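You operate a simulated robot arm through the tools that you are given. There is no shell and no other tool. Be economical: measure what you need, move in short steps, check, and stop when the job is done.

Carry out the task below with a simulated robot arm. There is one attempt and no reset: what you move stays moved.

TASK
Put the bottle labelled "shoe proofer" from the pine table on the white blue-handled tray and the bottle that says "glass cleaner" on the blue tile.

It is judged by the outcome, as a careful person would: the job done as asked, and still so three seconds after it is handed in. It fails if anything else is knocked over, pushed out of place, dropped, spilled or broken.

THE ROBOT
A 6-joint arm with a two-finger parallel gripper, fixed in place. Base frame: the origin is at the foot of the arm, x ahead of it, y to its left, z up; the work surface is at about z = 78. Lengths are in cm, angles in rad, forces in N, time in s.
With the tool pointing down near the work surface it reaches from about 26 to 68 cm from the base axis. Its first joint turns from -1.152 to 1.152 rad. Payload 2.9 kg.
Tool frame: the origin (TCP) lies between the finger pads and is the grasp point; the fingertips stand 3 cm ahead of it; z points along the fingers, y is the line along which they close. The gripper opens to 11 cm. The fingers are 2 cm wide and 1 cm thick; the gripper's body (4.8 by 11.2 cm) begins 5.5 cm behind the TCP.
Orientation is told as [roll, pitch, yaw] about the base's x, y, z axes, in that order, counted from this pose: with the fingers straight down and closing along the base's y, the tool's x points along the base's -x, its y along +y and its z along -z.

THE INTERFACE
- The arm moves only by the tool send_rows. Its argument "commands" is a list of rows, each a list of 7 numbers: the shift along the tool's x, y, z in units of 40 mm (1.0 is 40 mm), then the turn, a rotation vector about the tool's x, y, z in units of 4 degrees (1.0 is 4 degrees), then the closure, from 0 (fully open) to 1 (shut). In form: [[dx, dy, dz, wx, wy, wz, claw], ...]. A call has 1 to 20 rows; each row shifts and turns the commanded pose from where the row before left it, along the tool's axes as they then stand. A call with a number of a shift or a turn outside -1 to 1 is refused whole. A row lasts 0.2 s, in which the tool goes at most 5 cm and 0.15 rad; a call with a longer step from one row to the next is refused whole, and so is a gripper value outside its range. A pose out of reach is approached as far as the arm can. The call stops where the force on the tool passes 40 N (or 10 N more than at its start, if that is more) or the arm is blocked; 0.2 s more then pass. The fingers move at their own pace (about 10.8 cm/s each) and stop on an object; they squeeze with about 31 N. The grip force told is the motor's: it shows also when the fingers shut on nothing. Time passes only in rows, and 0.2 s behind the last, so rows that do not move let the fingers close. It gives the time, the measured TCP pose, the force on the tool (base axes), the opening and the grip force at its end, in the units of the frame above (readings bear some noise), and new pictures: "views" is both (left out), scene, wrist or none.
- Cameras (640 x 400 px; columns grow to the right, rows downward): "scene" is fixed at [8.14, 43.23, 139.74]; the picture's right is [-0.75, -0.66, 0.00], its down [-0.29, 0.32, -0.90] and it looks along [0.60, -0.67, -0.43] (base axes); focal length 357 px, centre (320, 200). "wrist" rides on the gripper at [-3.6, 0, -5.7] in the tool frame; the picture's right is [0.00, -1.00, 0.00], its down [0.97, 0.00, -0.24] and it looks along [0.24, 0.00, 0.97] (tool axes); focal length 218 px, centre (320, 200).
- pixel_to_xyz(camera, pixels): for up to 12 pixels [column, row] of the newest picture of that camera ("zoom" is the newest enlarged one), the place [x, y, z] in the base frame of the surface seen there, good to about 0.2 cm. No time passes.
- inspect(camera, box): a new picture of the part [left, top, right, bottom] of that camera's present view, enlarged. No time passes.
- hand_in(): hands the job in; it is judged then, once.

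Work in short steps. Measure before you move; look again where a grasp or a placing could have gone wrong, and mend it. You have 60 turns and 120 pictures in all, the two below and enlarged ones among them. Open the gripper and draw the arm clear of the work before you hand the job in, unless the task says otherwise; then end with one line.

The tools are called after ">>>" as a command line: name --pt "numbers of a row" for each row, then --argument value for the rest, lists and objects as JSON in quotes. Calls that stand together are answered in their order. send_rows: Moves the arm, as the interface text tells. Its arguments: {"type":"object","properties":{"commands":{"type":"array"},"views":{"type":"string","enum":["both","scene","wrist","none"]}},"required":["commands"]} The other tools are called the same way: pixel_to_xyz (camera, pixels) gives the place of the surface under pixels of a picture; inspect (camera, box) takes an enlarged picture of a part of a camera's view; hand_in () hands the job in.

At the start:

```text
t: 0.0
ee_pos: [39.07, 1.6, 121.14]
tool_rot: [-0.002, 0.0, 0.0]
force: [0.2, -0.1, -0.4]
width: 10.97
gripper_force: 0.1
```

scene: 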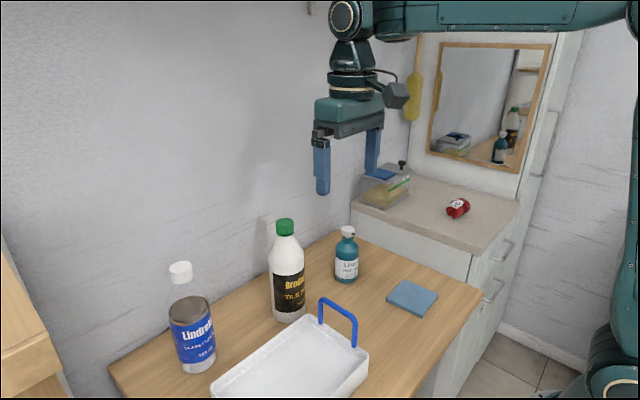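
wrist: 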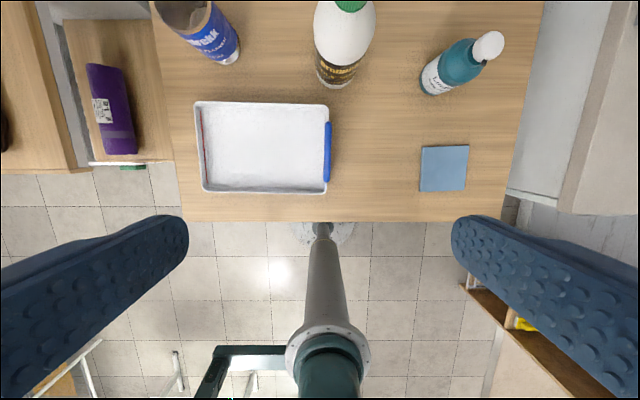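

I start by reading the labels of the three bottles on the table.

>>> inspect --camera "scene" --box '[150, 250, 230, 380]'

>>> inspect --camera "scene" --box '[260, 215, 370, 325]'

>>> pixel_to_xyz --camera "scene" --pixels '[[195, 345], [181, 270], [288, 290], [285, 225], [347, 270], [348, 232], [412, 298], [290, 360], [338, 310], [386, 298], [437, 300], [410, 318]]'

>>> pixel_to_xyz --camera "wrist" --pixels '[[265, 145], [202, 105], [328, 105], [202, 190], [325, 190], [328, 150], [445, 168], [422, 147], [468, 190], [350, 5], [488, 45], [222, 50]]'

```text
3.08 times, centred on (190, 315) of scene
```

zoom: 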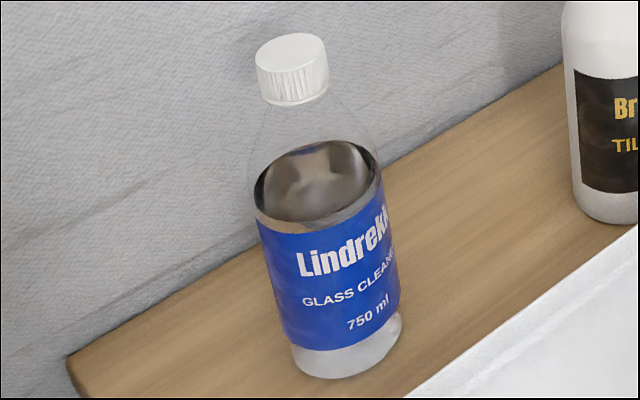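

```text
3.64 times, centred on (315, 270) of scene
```

zoom: 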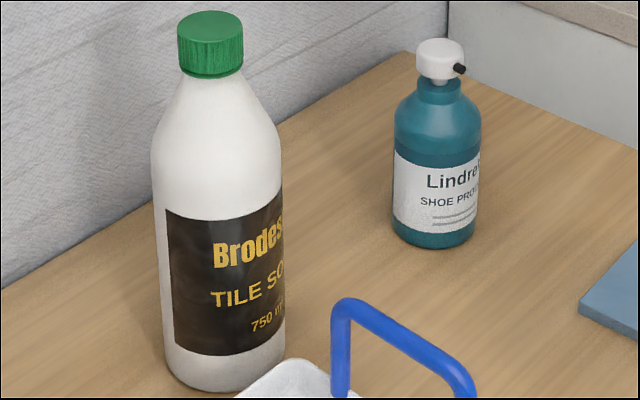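

```text
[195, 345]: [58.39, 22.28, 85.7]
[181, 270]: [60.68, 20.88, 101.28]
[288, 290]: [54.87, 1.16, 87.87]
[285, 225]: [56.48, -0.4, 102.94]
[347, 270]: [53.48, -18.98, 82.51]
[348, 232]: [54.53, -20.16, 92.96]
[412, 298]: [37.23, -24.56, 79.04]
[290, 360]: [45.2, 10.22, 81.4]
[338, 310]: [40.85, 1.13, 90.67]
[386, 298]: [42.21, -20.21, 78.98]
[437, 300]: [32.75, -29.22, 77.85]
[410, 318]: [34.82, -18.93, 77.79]
```

```text
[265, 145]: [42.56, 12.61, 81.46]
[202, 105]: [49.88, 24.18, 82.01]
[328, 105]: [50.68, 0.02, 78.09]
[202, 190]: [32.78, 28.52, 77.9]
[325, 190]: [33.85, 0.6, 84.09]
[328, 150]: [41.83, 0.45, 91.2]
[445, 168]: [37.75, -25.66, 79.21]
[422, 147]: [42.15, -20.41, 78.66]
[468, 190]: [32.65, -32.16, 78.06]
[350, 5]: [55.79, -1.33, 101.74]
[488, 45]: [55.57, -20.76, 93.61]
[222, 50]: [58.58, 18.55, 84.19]
```

The teal bottle is the shoe proofer and the clear one with the blue label is the glass cleaner. Next I measure their profiles, the tray floor and the rim.

>>> inspect --camera "scene" --box '[320, 215, 376, 295]'

>>> pixel_to_xyz --camera "scene" --pixels '[[347, 227], [347, 235], [352, 233], [346, 240], [346, 244], [346, 248], [346, 254], [337, 265], [357, 265], [336, 256], [357, 256], [346, 281]]'

>>> pixel_to_xyz --camera "scene" --pixels '[[180, 263], [181, 266], [181, 280], [171, 272], [190, 272], [184, 290], [188, 300], [173, 312], [210, 305], [174, 330], [213, 330], [198, 370]]'

>>> pixel_to_xyz --camera "wrist" --pixels '[[230, 145], [300, 145], [265, 120], [265, 175], [265, 101], [265, 192], [198, 145], [326, 130], [326, 175], [220, 115], [300, 115], [265, 110]]'

```text
5.00 times, centred on (348, 255) of scene
```

zoom: 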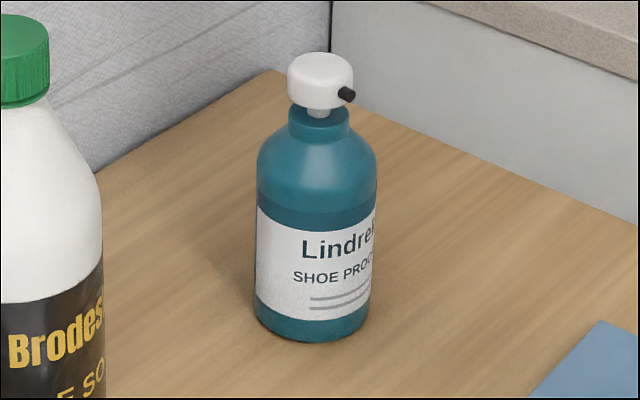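

```text
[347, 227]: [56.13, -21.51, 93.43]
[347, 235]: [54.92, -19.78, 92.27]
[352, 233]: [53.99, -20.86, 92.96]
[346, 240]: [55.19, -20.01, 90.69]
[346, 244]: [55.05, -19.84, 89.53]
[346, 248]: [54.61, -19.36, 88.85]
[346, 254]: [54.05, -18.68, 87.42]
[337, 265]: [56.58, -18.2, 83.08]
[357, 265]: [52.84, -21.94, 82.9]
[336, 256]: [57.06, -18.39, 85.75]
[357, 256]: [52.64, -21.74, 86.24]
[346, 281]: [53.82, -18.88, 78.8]
```

```text
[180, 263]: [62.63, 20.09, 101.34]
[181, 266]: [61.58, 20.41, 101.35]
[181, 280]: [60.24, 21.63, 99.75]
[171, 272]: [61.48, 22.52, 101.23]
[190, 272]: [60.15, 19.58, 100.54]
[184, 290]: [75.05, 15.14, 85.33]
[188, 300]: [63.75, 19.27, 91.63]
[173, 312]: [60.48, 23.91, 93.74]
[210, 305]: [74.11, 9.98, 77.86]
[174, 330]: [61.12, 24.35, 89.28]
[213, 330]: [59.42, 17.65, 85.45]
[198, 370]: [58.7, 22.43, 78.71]
```

```text
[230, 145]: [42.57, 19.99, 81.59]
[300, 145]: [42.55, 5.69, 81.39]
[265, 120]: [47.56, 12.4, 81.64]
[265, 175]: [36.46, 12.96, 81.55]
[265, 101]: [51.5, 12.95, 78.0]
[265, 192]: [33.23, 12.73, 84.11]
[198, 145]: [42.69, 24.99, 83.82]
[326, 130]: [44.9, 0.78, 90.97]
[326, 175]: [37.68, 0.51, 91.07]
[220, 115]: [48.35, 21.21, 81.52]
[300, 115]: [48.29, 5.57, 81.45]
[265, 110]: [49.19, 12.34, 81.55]
```

The shoe proofer's axis is near (55.6, -21.0) and its top is at z 93.4. The tray floor is at z 81.5. I move above the bottle with the gripper open.

>>> send_rows --pt "-0.59 -0.807 0 0 0 0 0" --pt "-0.59 -0.807 0 0 0 0 0" --pt "-0.59 -0.807 0.4 0 0 0 0" --pt "-0.59 -0.807 0.4 0 0 0 0" --pt "-0.59 -0.807 0.5 0 0 0 0" --pt "-0.59 -0.807 0.5 0 0 0 0" --pt "-0.59 -0.807 0.6 0 0 0 0" --pt "0 0 0.8 0 0 0 0" --pt "0 0 0.8 0 0 0 0" --pt "0 0 0 0 0 0 0"

```text
t: 2.2
ee_pos: [55.39, -21.03, 105.14]
tool_rot: [0.0, 0.0, -0.002]
force: [0.9, 0.5, 0.1]
width: 11.0
gripper_force: 0.1
```

scene: 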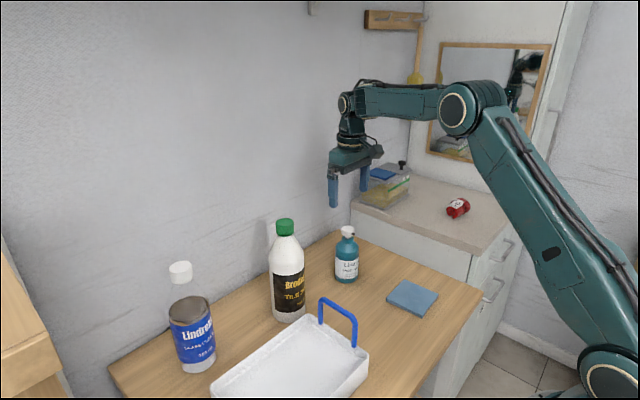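
wrist: 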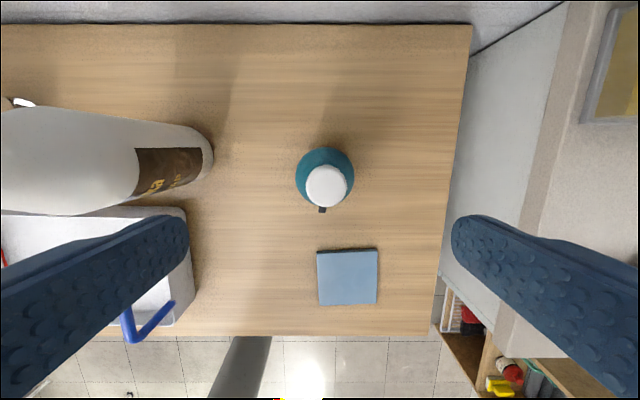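

>>> pixel_to_xyz --camera "wrist" --pixels '[[327, 186], [307, 186], [346, 186], [327, 167], [327, 204], [297, 175], [353, 175], [325, 149], [323, 211]]'

```text
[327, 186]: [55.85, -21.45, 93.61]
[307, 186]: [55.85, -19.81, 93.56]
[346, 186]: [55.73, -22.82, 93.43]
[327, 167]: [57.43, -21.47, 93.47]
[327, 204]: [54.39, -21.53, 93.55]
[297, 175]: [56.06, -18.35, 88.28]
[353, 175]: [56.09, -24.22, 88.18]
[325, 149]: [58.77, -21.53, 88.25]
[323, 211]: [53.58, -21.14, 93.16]
```

The axis is (55.9, -21.4), the shoulder z 88.2 and the top z 93.55. I correct the position and descend to z about 88.6.

>>> send_rows --pt "-0.13 -0.09 0.2 0 0 0 0" --pt "0 0 0.8 0 0 0 0" --pt "0 0 0.8 0 0 0 0" --pt "0 0 0.8 0 0 0 0" --pt "0 0 0.8 0 0 0 0" --pt "0 0 0.5 0 0 0 0" --pt "0 0 0.22 0 0 0 0" --pt "0 0 0 0 0 0 0"

```text
t: 4.0
ee_pos: [55.98, -21.31, 88.76]
tool_rot: [0.0, 0.001, 0.0]
force: [0.0, -0.6, -1.0]
width: 11.03
gripper_force: 0.1
```

scene: 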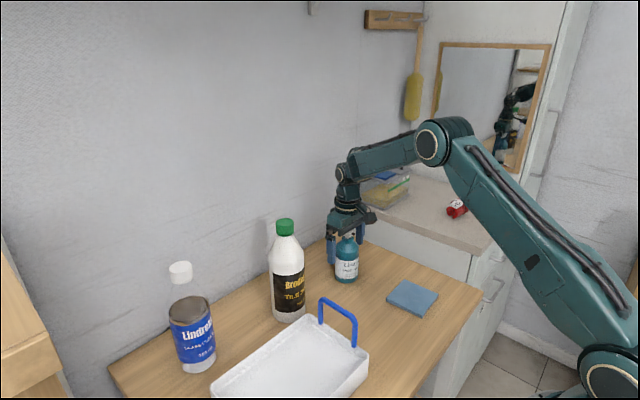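
wrist: 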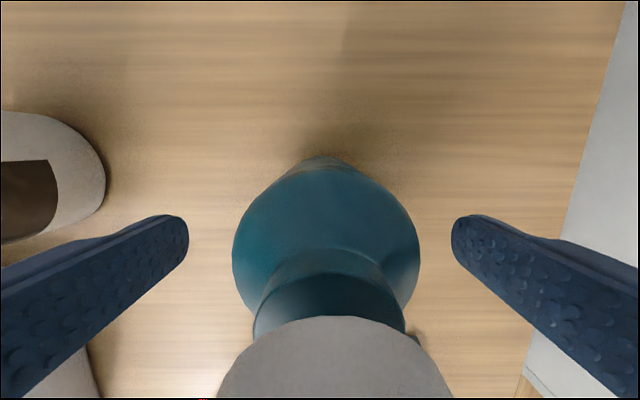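

The bottle is centred between the fingers, so I lower slightly and close.

>>> send_rows --pt "0 0 0.08 0 0 0 0" --pt "0 0 0 0 0 0 0.5" --pt "0 0 0 0 0 0 0.8" --pt "0 0 0 0 0 0 1" --pt "0 0 0 0 0 0 1" --pt "0 0 0 0 0 0 1"

>>> send_rows --pt "0 0 -0.3 0 0 0 1" --pt "0 0 -0.5 0 0 0 1" --pt "0 0 0 0 0 0 1"

```text
t: 5.4
ee_pos: [56.05, -21.32, 88.45]
tool_rot: [-0.002, -0.001, 0.003]
force: [0.6, -0.6, 0.3]
width: 6.21
gripper_force: 30.8
```

scene: 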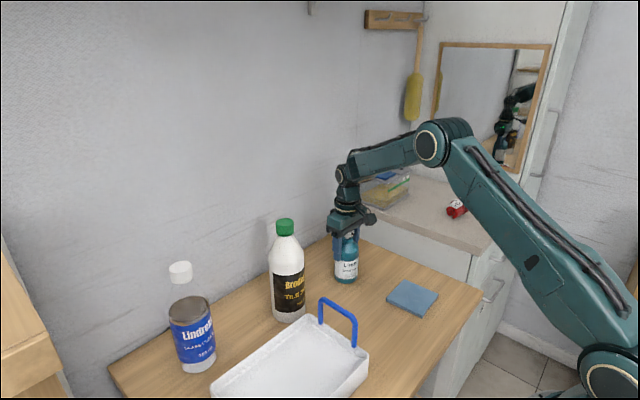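
wrist: 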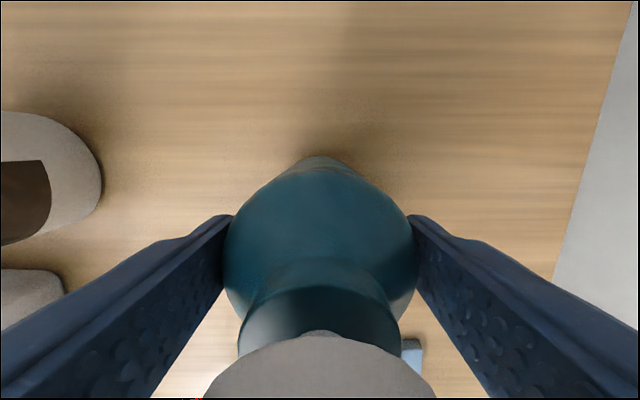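

```text
t: 6.2
ee_pos: [55.93, -21.25, 91.52]
tool_rot: [0.002, 0.0, 0.0]
force: [0.0, 0.0, -3.0]
width: 6.2
gripper_force: 31.3
```

scene: 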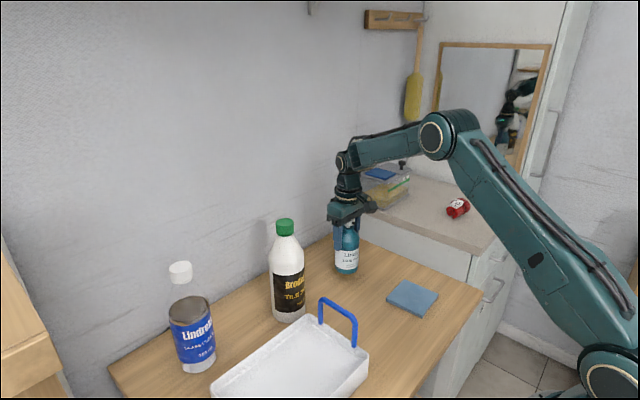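
wrist: 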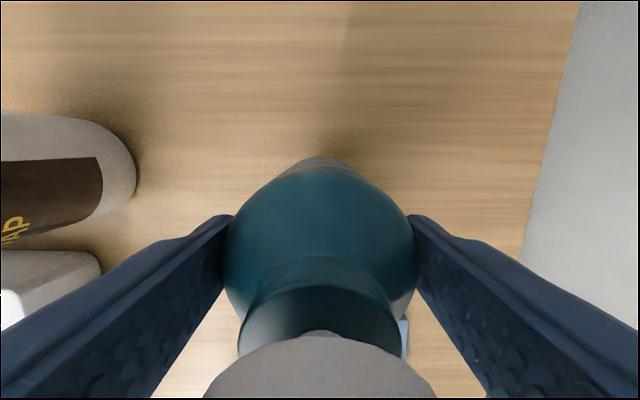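

It is held firmly (3 N weight). I lift to about z 108, retract to x 42, then sweep over the tray to y 13.

>>> send_rows --pt "0 0 -0.8 0 0 0 1" --pt "0 0 -0.9 0 0 0 1" --pt "0 0 -0.9 0 0 0 1" --pt "0 0 -0.9 0 0 0 1" --pt "0 0 -0.5 0 0 0 1" --pt "0.8 0 0 0 0 0 1" --pt "0.9 0 0 0 0 0 1" --pt "0.9 0 0 0 0 0 1" --pt "0.85 0.2 0 0 0 0 1" --pt "0 0.8 0 0 0 0 1" --pt "0 0.9 0 0 0 0 1" --pt "0 0.9 0 0 0 0 1" --pt "0 0.9 0 0 0 0 1" --pt "0 0.9 0 0 0 0 1" --pt "0 0.9 0 0 0 0 1" --pt "0 0.9 0 0 0 0 1" --pt "0 0.9 0 0 0 0 1" --pt "0 0.9 0 0 0 0 1" --pt "0 0.4 0 0 0 0 1" --pt "0 0 0 0 0 0 1"

```text
t: 10.4
ee_pos: [42.23, 13.23, 107.54]
tool_rot: [-0.001, -0.002, 0.0]
force: [-0.3, 1.0, -3.1]
width: 6.17
gripper_force: 31.1
```

scene: 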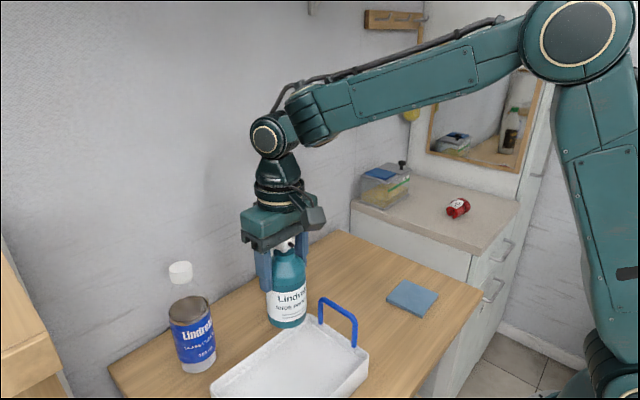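
wrist: 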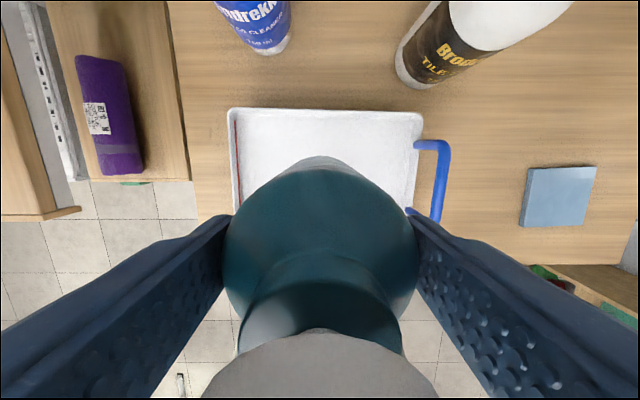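

The bottle is over the tray, at (42.2, 13.2). I lower it to just above the floor.

>>> send_rows --pt "0 0 0.7 0 0 0 1" --pt "0 0 0.8 0 0 0 1" --pt "0 0 0.8 0 0 0 1" --pt "0 0 0.7 0 0 0 1" --pt "0 0 0.5 0 0 0 1" --pt "0 0 0.2 0 0 0 1" --pt "0 0 0.05 0 0 0 1" --pt "0 0 0.05 0 0 0 1" --pt "0 0 0 0 0 0 1"

```text
t: 12.4
ee_pos: [42.21, 13.11, 92.45]
tool_rot: [0.0, -0.001, 0.001]
force: [0.1, 0.0, -2.9]
width: 6.22
gripper_force: 30.8
```

scene: 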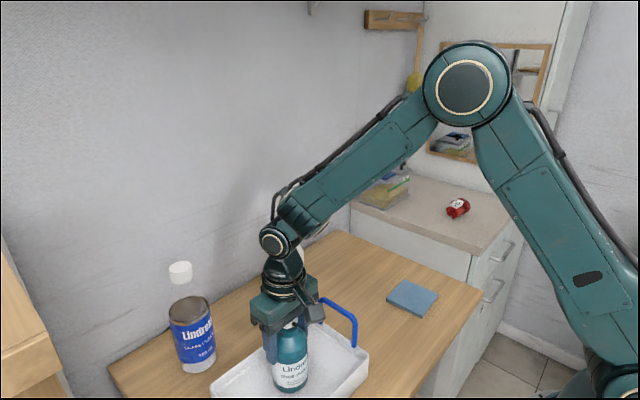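
wrist: 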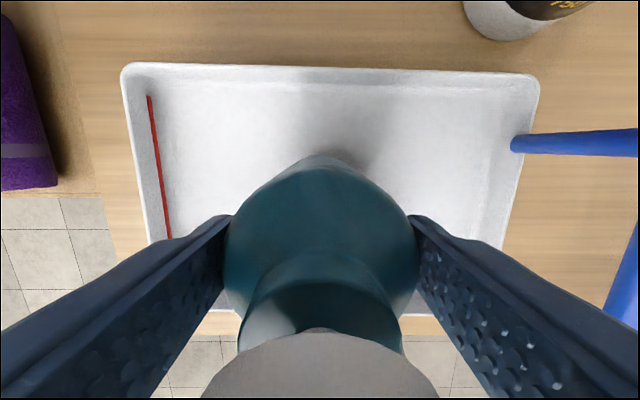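

There's no contact yet, so I lower in tiny steps.

>>> send_rows --pt "0 0 0.04 0 0 0 1" --pt "0 0 0.04 0 0 0 1" --pt "0 0 0 0 0 0 1" --views "none"

>>> send_rows --pt "0 0 0.03 0 0 0 1" --pt "0 0 0.03 0 0 0 1" --pt "0 0 0 0 0 0 1" --views "none"

```text
t: 13.2
ee_pos: [42.15, 13.03, 92.03]
tool_rot: [0.0, 0.001, 0.0]
force: [0.2, 0.1, -3.6]
width: 6.19
gripper_force: 31.4
```

```text
t: 14.0
ee_pos: [42.23, 12.99, 91.95]
tool_rot: [0.0, 0.0, 0.001]
force: [-3.4, -1.5, 11.3]
width: 6.2
gripper_force: 31.3
```

Contact is shown by the upward force. I open the fingers and rise.

>>> send_rows --pt "0 0 -0.02 0 0 0 1" --pt "0 0 0 0 0 0 0.4" --pt "0 0 0 0 0 0 0.1" --pt "0 0 0 0 0 0 0" --pt "0 0 0 0 0 0 0" --pt "0 0 -0.3 0 0 0 0" --pt "0 0 -0.8 0 0 0 0" --pt "0 0 -0.8 0 0 0 0" --pt "0 0 -0.9 0 0 0 0" --pt "0 0 -0.9 0 0 0 0" --pt "0 0 -0.9 0 0 0 0" --pt "0 0 -0.9 0 0 0 0" --pt "0 0 -0.9 0 0 0 0" --pt "0 0 0 0 0 0 0"

```text
t: 17.0
ee_pos: [42.3, 13.12, 117.62]
tool_rot: [-0.001, 0.001, -0.001]
force: [-0.7, -0.1, 0.2]
width: 11.02
gripper_force: 0.0
```

scene: 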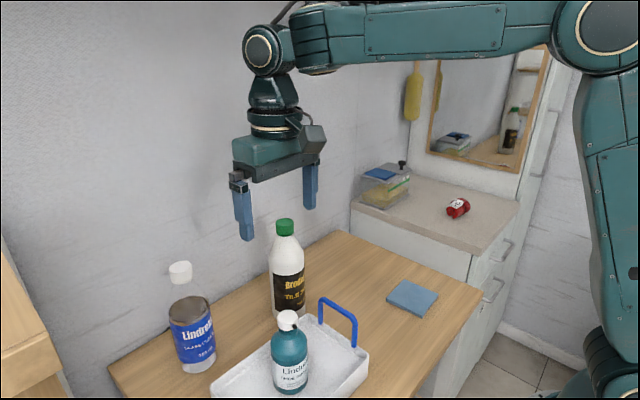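
wrist: 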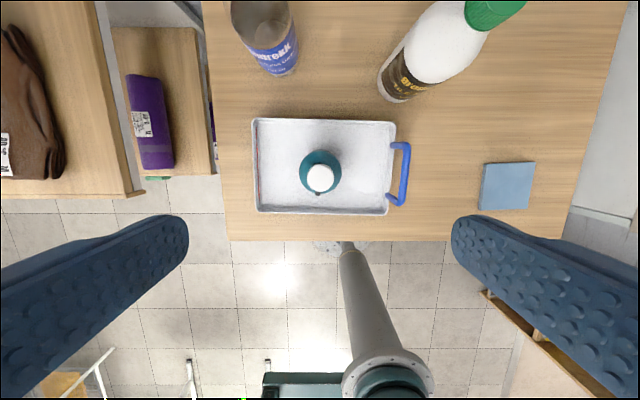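

The shoe proofer stands in the tray. I now move above the glass cleaner, near (61.4, 20.5).

>>> send_rows --pt "-0.8 0.3 0 0 0 0 0" --pt "-0.8 0.3 0 0 0 0 0" --pt "-0.8 0.3 0 0 0 0 0" --pt "-0.8 0.3 0 0 0 0 0" --pt "-0.8 0.3 0.3 0 0 0 0" --pt "-0.75 0.35 0.3 0 0 0 0" --pt "0 0 0.3 0 0 0 0" --pt "0 0 0 0 0 0 0"

```text
t: 18.8
ee_pos: [58.43, 19.29, 114.15]
tool_rot: [-0.001, -0.001, 0.0]
force: [0.4, 0.6, -0.6]
width: 10.99
gripper_force: 0.1
out of reach, approached as far as the arm can: row 6
```

scene: 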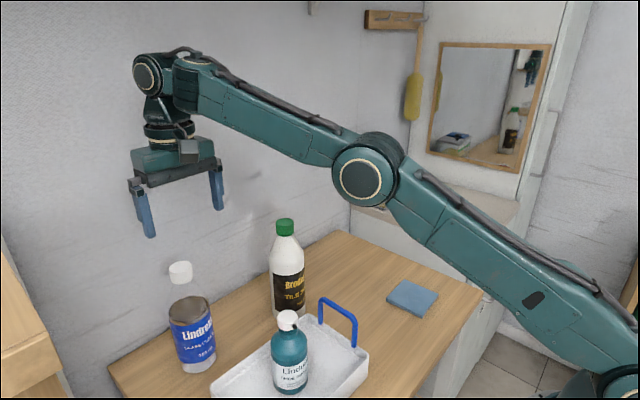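
wrist: 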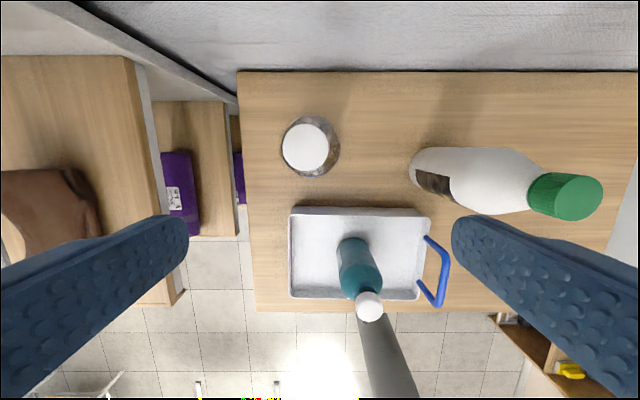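

The arm met its reach limit at this height, so I measure the cap before descending.

>>> pixel_to_xyz --camera "wrist" --pixels '[[305, 147], [283, 147], [327, 147], [305, 126], [305, 169], [338, 145], [320, 172]]'

```text
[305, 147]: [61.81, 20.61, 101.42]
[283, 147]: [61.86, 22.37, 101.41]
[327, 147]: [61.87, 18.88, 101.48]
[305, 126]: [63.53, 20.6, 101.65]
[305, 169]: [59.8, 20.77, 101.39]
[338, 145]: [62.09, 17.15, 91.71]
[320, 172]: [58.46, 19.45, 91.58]
```

The cap is centred at (61.75, 20.65) with its top at z 101.45. I descend to z about 105 and then shift over it.

>>> send_rows --pt "0 0 0.6 0 0 0 0" --pt "0 0 0.8 0 0 0 0" --pt "0 0 0.8 0 0 0 0" --pt "-0.4 0.17 0 0 0 0 0" --pt "-0.43 0.17 0 0 0 0 0" --pt "0 0 0 0 0 0 0"

```text
t: 20.2
ee_pos: [61.7, 20.52, 105.46]
tool_rot: [0.001, 0.0, 0.0]
force: [-0.1, -0.9, -0.1]
width: 10.98
gripper_force: 0.1
```

scene: 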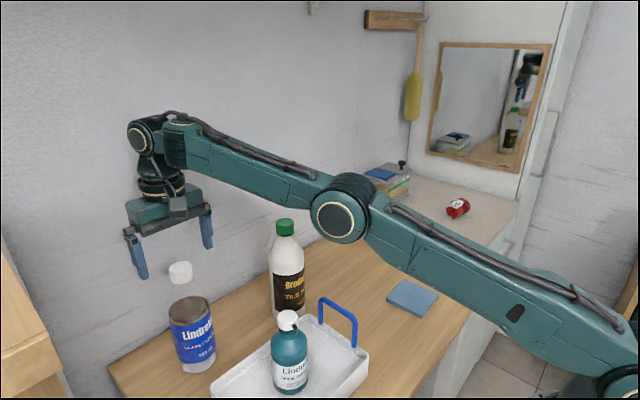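
wrist: 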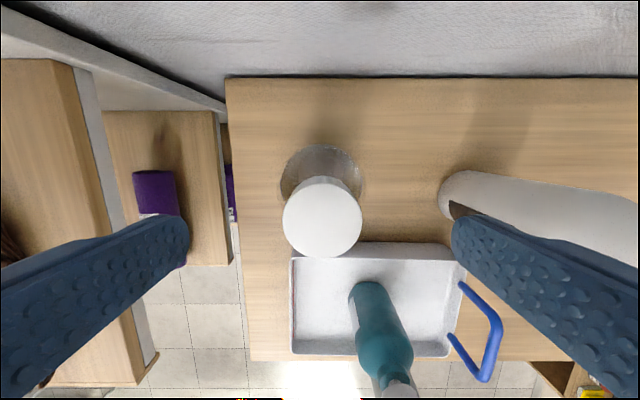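

>>> send_rows --pt "0 0 0.5 0 0 0 0" --pt "0 0 0.43 0 0 0 0" --pt "0 0 0 0 0 0 0"

>>> inspect --camera "scene" --box '[110, 200, 250, 300]'

```text
t: 21.0
ee_pos: [61.73, 20.44, 101.7]
tool_rot: [-0.001, 0.001, -0.001]
force: [-0.6, -0.4, 0.8]
width: 10.99
gripper_force: 0.0
```

scene: 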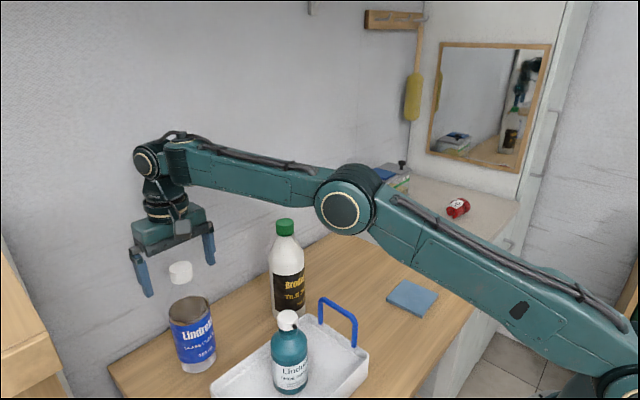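
wrist: 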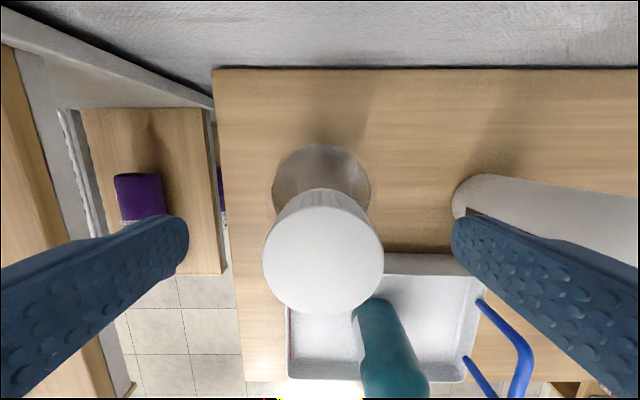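

```text
4.00 times, centred on (180, 250) of scene
```

zoom: 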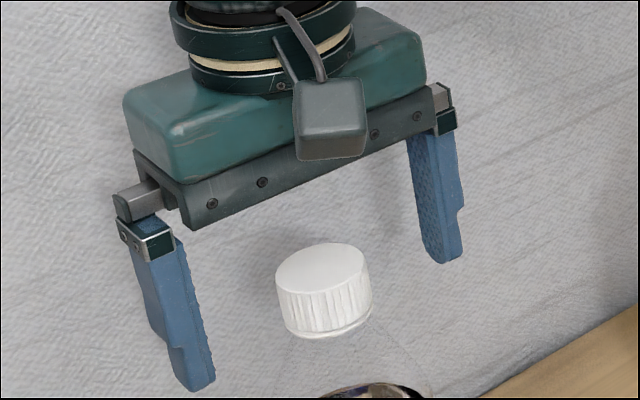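

The fingertips are level with the cap's lower edge and centred on it, so I close.

>>> send_rows --pt "0 0.03 0 0 0 0 0.4" --pt "0 0 0 0 0 0 0.6" --pt "0 0 0 0 0 0 0.8" --pt "0 0 0 0 0 0 1" --pt "0 0 0 0 0 0 1" --pt "0 0 0 0 0 0 1"

```text
t: 22.4
ee_pos: [61.76, 20.72, 101.9]
tool_rot: [-0.001, -0.001, 0.0]
force: [0.3, -3.0, 2.1]
width: 3.77
gripper_force: 31.2
```

scene: 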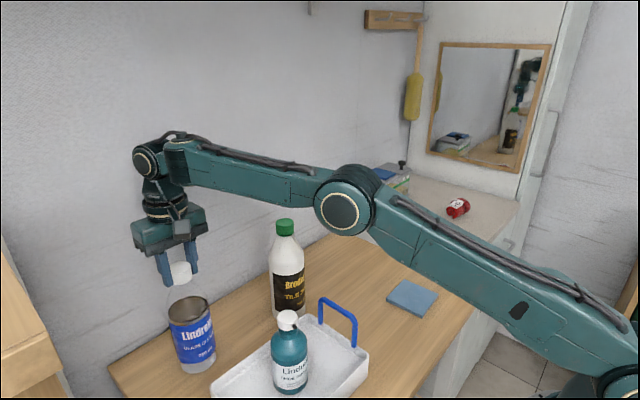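
wrist: 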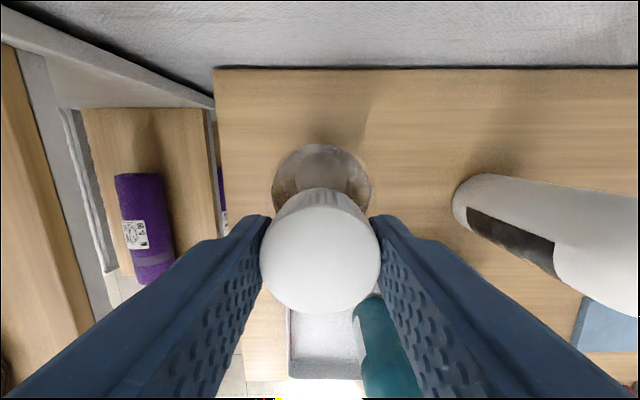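

The cap is gripped (3.77 cm). I lift a little, gently, to test the hold.

>>> send_rows --pt "0 0 -0.15 0 0 0 1" --pt "0 0 -0.25 0 0 0 1" --pt "0 0 -0.25 0 0 0 1" --pt "0 0 0 0 0 0 1"

```text
t: 23.4
ee_pos: [61.61, 20.69, 104.29]
tool_rot: [0.0, 0.001, 0.0]
force: [-0.1, 1.0, -6.4]
width: 3.79
gripper_force: 30.8
```

scene: 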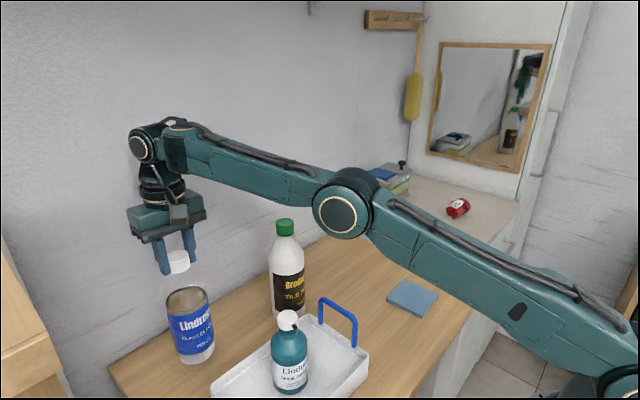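
wrist: 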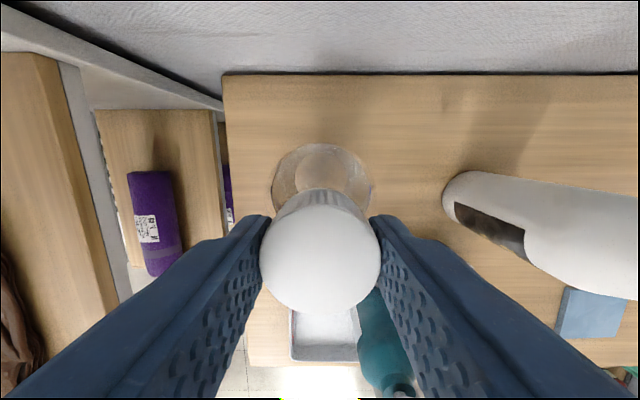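

The bottle hangs upright and the force is steady at 6.4 N. I lift while drawing inward, clear of the tray and the shoe proofer bottle.

>>> send_rows --pt "0.2 0 -0.4 0 0 0 1" --pt "0.2 0 -0.45 0 0 0 1" --pt "0.2 0 -0.45 0 0 0 1" --pt "0.2 0 -0.45 0 0 0 1" --pt "0.2 0 -0.45 0 0 0 1" --pt "0.35 0 -0.5 0 0 0 1" --pt "0.4 0 -0.55 0 0 0 1" --pt "0.4 0 -0.55 0 0 0 1" --pt "0.4 0 -0.55 0 0 0 1" --pt "0.4 0 -0.55 0 0 0 1" --pt "0.2 0 -0.2 0 0 0 1" --pt "0 0 0 0 0 0 1"

```text
t: 26.0
ee_pos: [49.1, 20.79, 124.66]
tool_rot: [0.001, 0.0, 0.001]
force: [-0.2, -0.6, -5.6]
width: 3.72
gripper_force: 31.0
```

scene: 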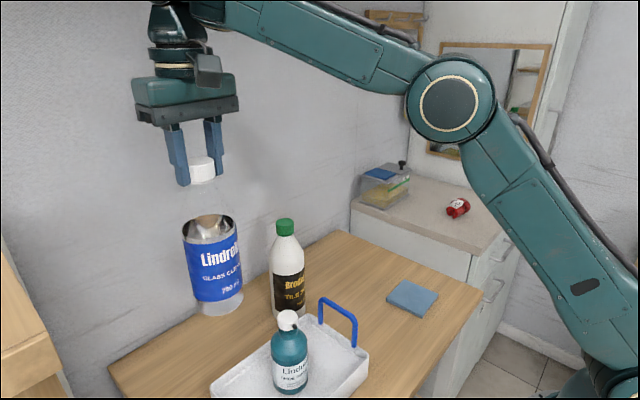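
wrist: 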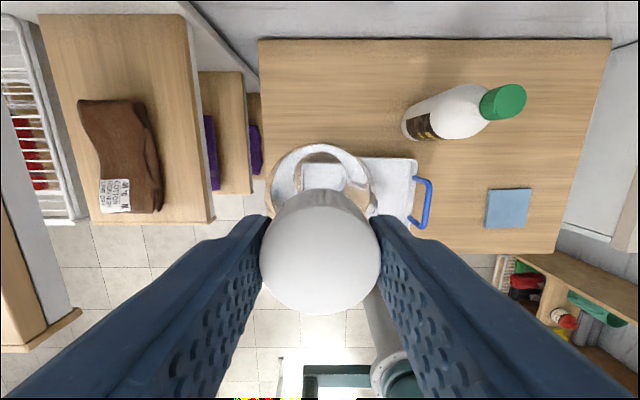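

The bottle's bottom is at about z 101, above everything on the path. I sweep across and measure the tile before this view changes.

>>> pixel_to_xyz --camera "wrist" --pixels '[[488, 192], [529, 189], [531, 225], [488, 226], [509, 208], [507, 190], [509, 226], [487, 209], [530, 207]]'

>>> send_rows --pt "0.4 -0.5 0 0 0 0 1" --pt "0.55 -0.6 0 0 0 0 1" --pt "0.6 -0.65 0 0 0 0 1" --pt "0.6 -0.65 0 0 0 0 1" --pt "0.6 -0.6 0 0 0 0 1" --pt "0 -0.85 0 0 0 0 1" --pt "0 -0.85 0 0 0 0 1" --pt "0 -0.85 0 0 0 0 1" --pt "0 -0.85 0 0 0 0 1" --pt "0 -0.85 0 0 0 0 1" --pt "0 -0.85 0 0 0 0 1" --pt "0 -0.85 0 0 0 0 1" --pt "0 -0.85 0 0 0 0 1" --pt "0 -0.85 0 0 0 0 1" --pt "0 -0.6 0 0 0 0 1" --pt "0 -0.3 0 0 0 0 1" --pt "0 0 0 0 0 0 1"

```text
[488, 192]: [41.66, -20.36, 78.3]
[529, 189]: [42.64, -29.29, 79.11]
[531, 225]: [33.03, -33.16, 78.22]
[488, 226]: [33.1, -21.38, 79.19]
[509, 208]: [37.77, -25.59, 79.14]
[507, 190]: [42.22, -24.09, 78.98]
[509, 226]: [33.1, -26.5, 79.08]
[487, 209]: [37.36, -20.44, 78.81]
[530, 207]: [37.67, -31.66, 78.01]
```

```text
t: 29.6
ee_pos: [38.04, -25.51, 124.78]
tool_rot: [-0.001, -0.001, -0.002]
force: [1.0, -0.9, -5.7]
width: 3.76
gripper_force: 30.7
```

scene: 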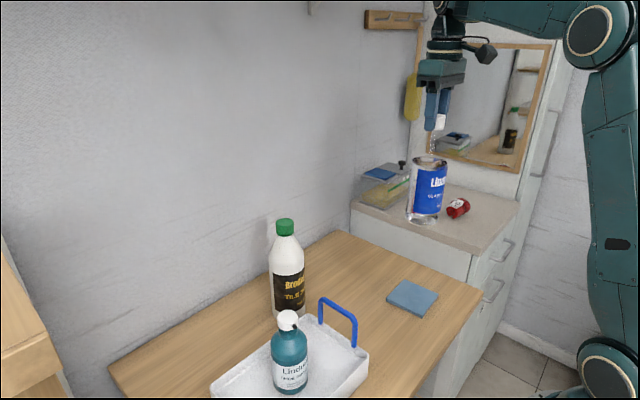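
wrist: 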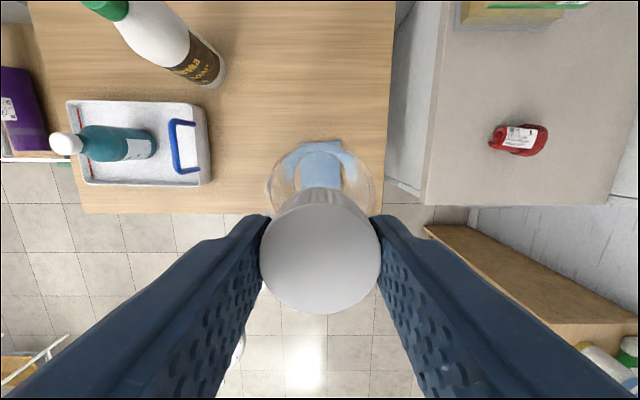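

The bottle is over the tile, whose centre is about (37.8, -25.5) and top z 79.1. I lower to about 0.5 cm above contact.

>>> send_rows --pt "0.05 0 0.5 0 0 0 1" --pt "0 0 0.75 0 0 0 1" --pt "0 0 0.75 0 0 0 1" --pt "0 0 0.75 0 0 0 1" --pt "0 0 0.75 0 0 0 1" --pt "0 0 0.75 0 0 0 1" --pt "0 0 0.6 0 0 0 1" --pt "0 0 0.35 0 0 0 1" --pt "0 0 0.1 0 0 0 1" --pt "0 0 0 0 0 0 1"

>>> inspect --camera "scene" --box '[350, 200, 480, 330]'

```text
t: 31.8
ee_pos: [37.92, -25.5, 103.58]
tool_rot: [0.001, 0.0, -0.001]
force: [-0.5, 0.0, -5.3]
width: 3.75
gripper_force: 31.1
```

scene: 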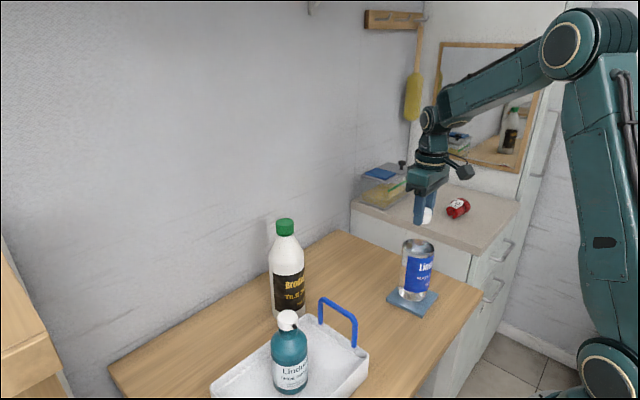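
wrist: 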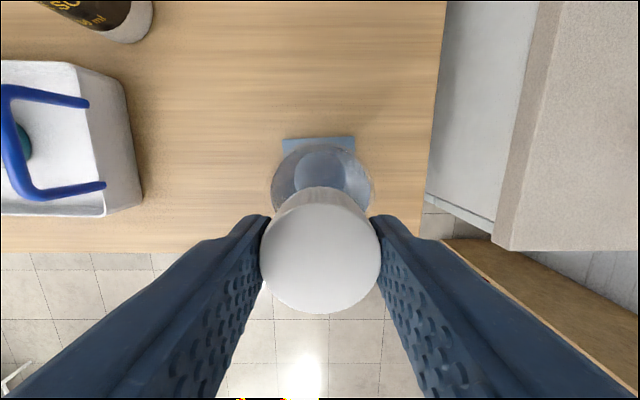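

```text
3.08 times, centred on (415, 265) of scene
```

zoom: 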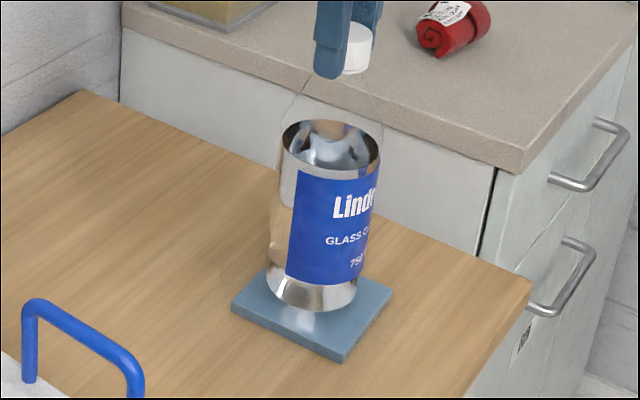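

The bottle is centred over the tile. I lower in small steps to contact.

>>> send_rows --pt "0 0 0.04 0 0 0 1" --pt "0 0 0.04 0 0 0 1" --pt "0 0 0 0 0 0 1" --views "none"

>>> send_rows --pt "0 0 0.03 0 0 0 1" --pt "0 0 0.02 0 0 0 1" --pt "0 0 0 0 0 0 1" --views "none"

```text
t: 32.6
ee_pos: [37.85, -25.46, 103.25]
tool_rot: [0.0, -0.001, -0.001]
force: [0.0, -0.3, -5.3]
width: 3.8
gripper_force: 30.7
```

```text
t: 33.4
ee_pos: [37.88, -25.51, 103.03]
tool_rot: [0.0, -0.001, 0.0]
force: [-0.7, -0.4, -5.8]
width: 3.77
gripper_force: 31.0
```

>>> send_rows --pt "0 0 0.02 0 0 0 1" --pt "0 0 0 0 0 0 1" --views "none"

>>> send_rows --pt "0 0 0.02 0 0 0 1" --pt "0 0 0 0 0 0 1" --views "none"

```text
t: 34.0
ee_pos: [37.91, -25.39, 102.99]
tool_rot: [0.0, 0.0, 0.0]
force: [0.3, -0.1, -5.9]
width: 3.78
gripper_force: 31.2
```

```text
t: 34.6
ee_pos: [37.91, -25.49, 102.94]
tool_rot: [0.0, -0.001, 0.002]
force: [-0.6, -0.9, -5.7]
width: 3.76
gripper_force: 31.5
```

There's still no contact, so I continue with small steps.

>>> send_rows --pt "0 0 0.025 0 0 0 1" --pt "0 0 0 0 0 0 1" --views "none"

>>> send_rows --pt "0 0 0.025 0 0 0 1" --pt "0 0 0 0 0 0 1" --views "none"

```text
t: 35.2
ee_pos: [38.01, -25.52, 102.85]
tool_rot: [-0.001, 0.001, 0.0]
force: [-2.1, 0.6, 2.9]
width: 3.74
gripper_force: 30.4
```

```text
t: 35.8
ee_pos: [37.97, -25.47, 102.82]
tool_rot: [-0.002, -0.004, 0.001]
force: [-3.8, 2.0, 21.9]
width: 3.77
gripper_force: 31.3
```

Contact is made. I relieve the pressure slightly, open slowly, and rise.

>>> send_rows --pt "0 0 -0.03 0 0 0 1" --pt "0 0 0 0 0 0 1" --pt "0 0 0 0 0 0 0.6" --pt "0 0 0 0 0 0 0.4" --pt "0 0 0 0 0 0 0.1" --pt "0 0 0 0 0 0 0" --pt "0 0 0 0 0 0 0" --pt "0 0 -0.3 0 0 0 0" --pt "0 0 -0.7 0 0 0 0" --pt "0 0 -0.8 0 0 0 0" --pt "0 0 -0.8 0 0 0 0" --pt "0 0 -0.8 0 0 0 0" --pt "0 0 -0.8 0 0 0 0" --pt "0 0.6 -0.2 0 0 0 0" --pt "0 0.8 0 0 0 0 0" --pt "0 0.8 0 0 0 0 0" --pt "0 0.8 0 0 0 0 0" --pt "0 0 0 0 0 0 0"

>>> inspect --camera "scene" --box '[200, 190, 500, 400]'

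```text
t: 39.6
ee_pos: [37.89, -13.55, 120.45]
tool_rot: [0.0, -0.001, 0.0]
force: [0.1, -0.5, -0.5]
width: 11.0
gripper_force: 0.1
```

scene: 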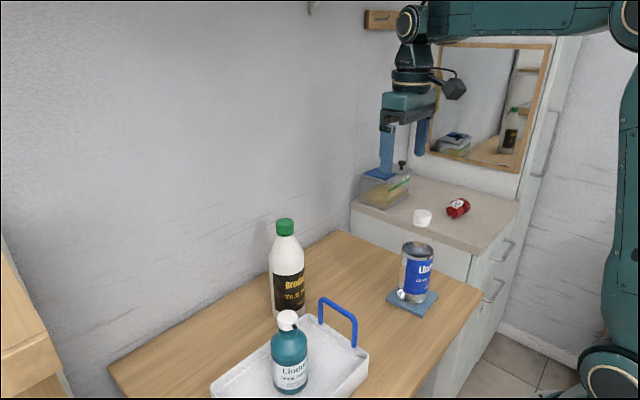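
wrist: 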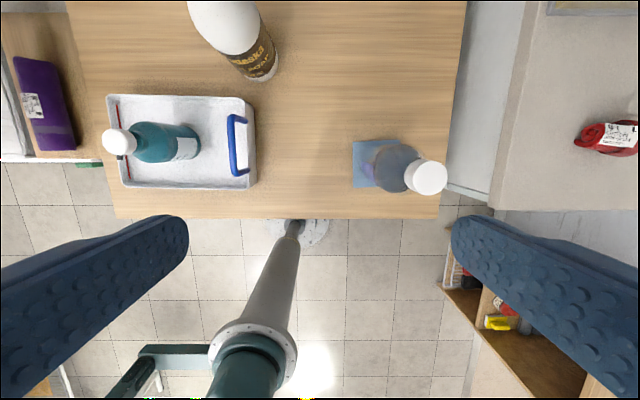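

```text
1.90 times, centred on (350, 295) of scene
```

zoom: 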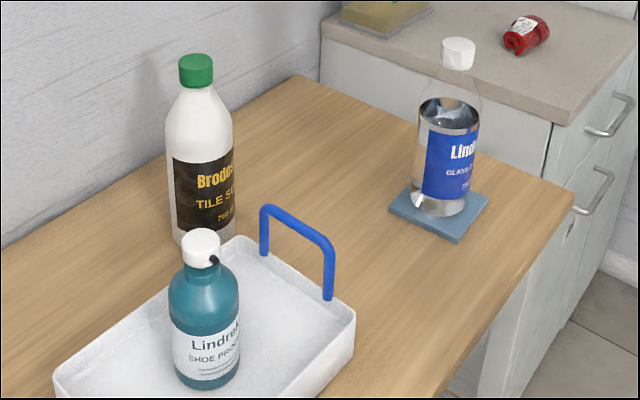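

Both bottles stand upright where asked, and the arm is clear with the gripper open, so I hand in.

>>> hand_in

```text
The job is handed in.
```

The shoe proofer bottle is standing on the white blue-handled tray, the glass cleaner bottle is standing on the blue tile, and nothing else was disturbed.
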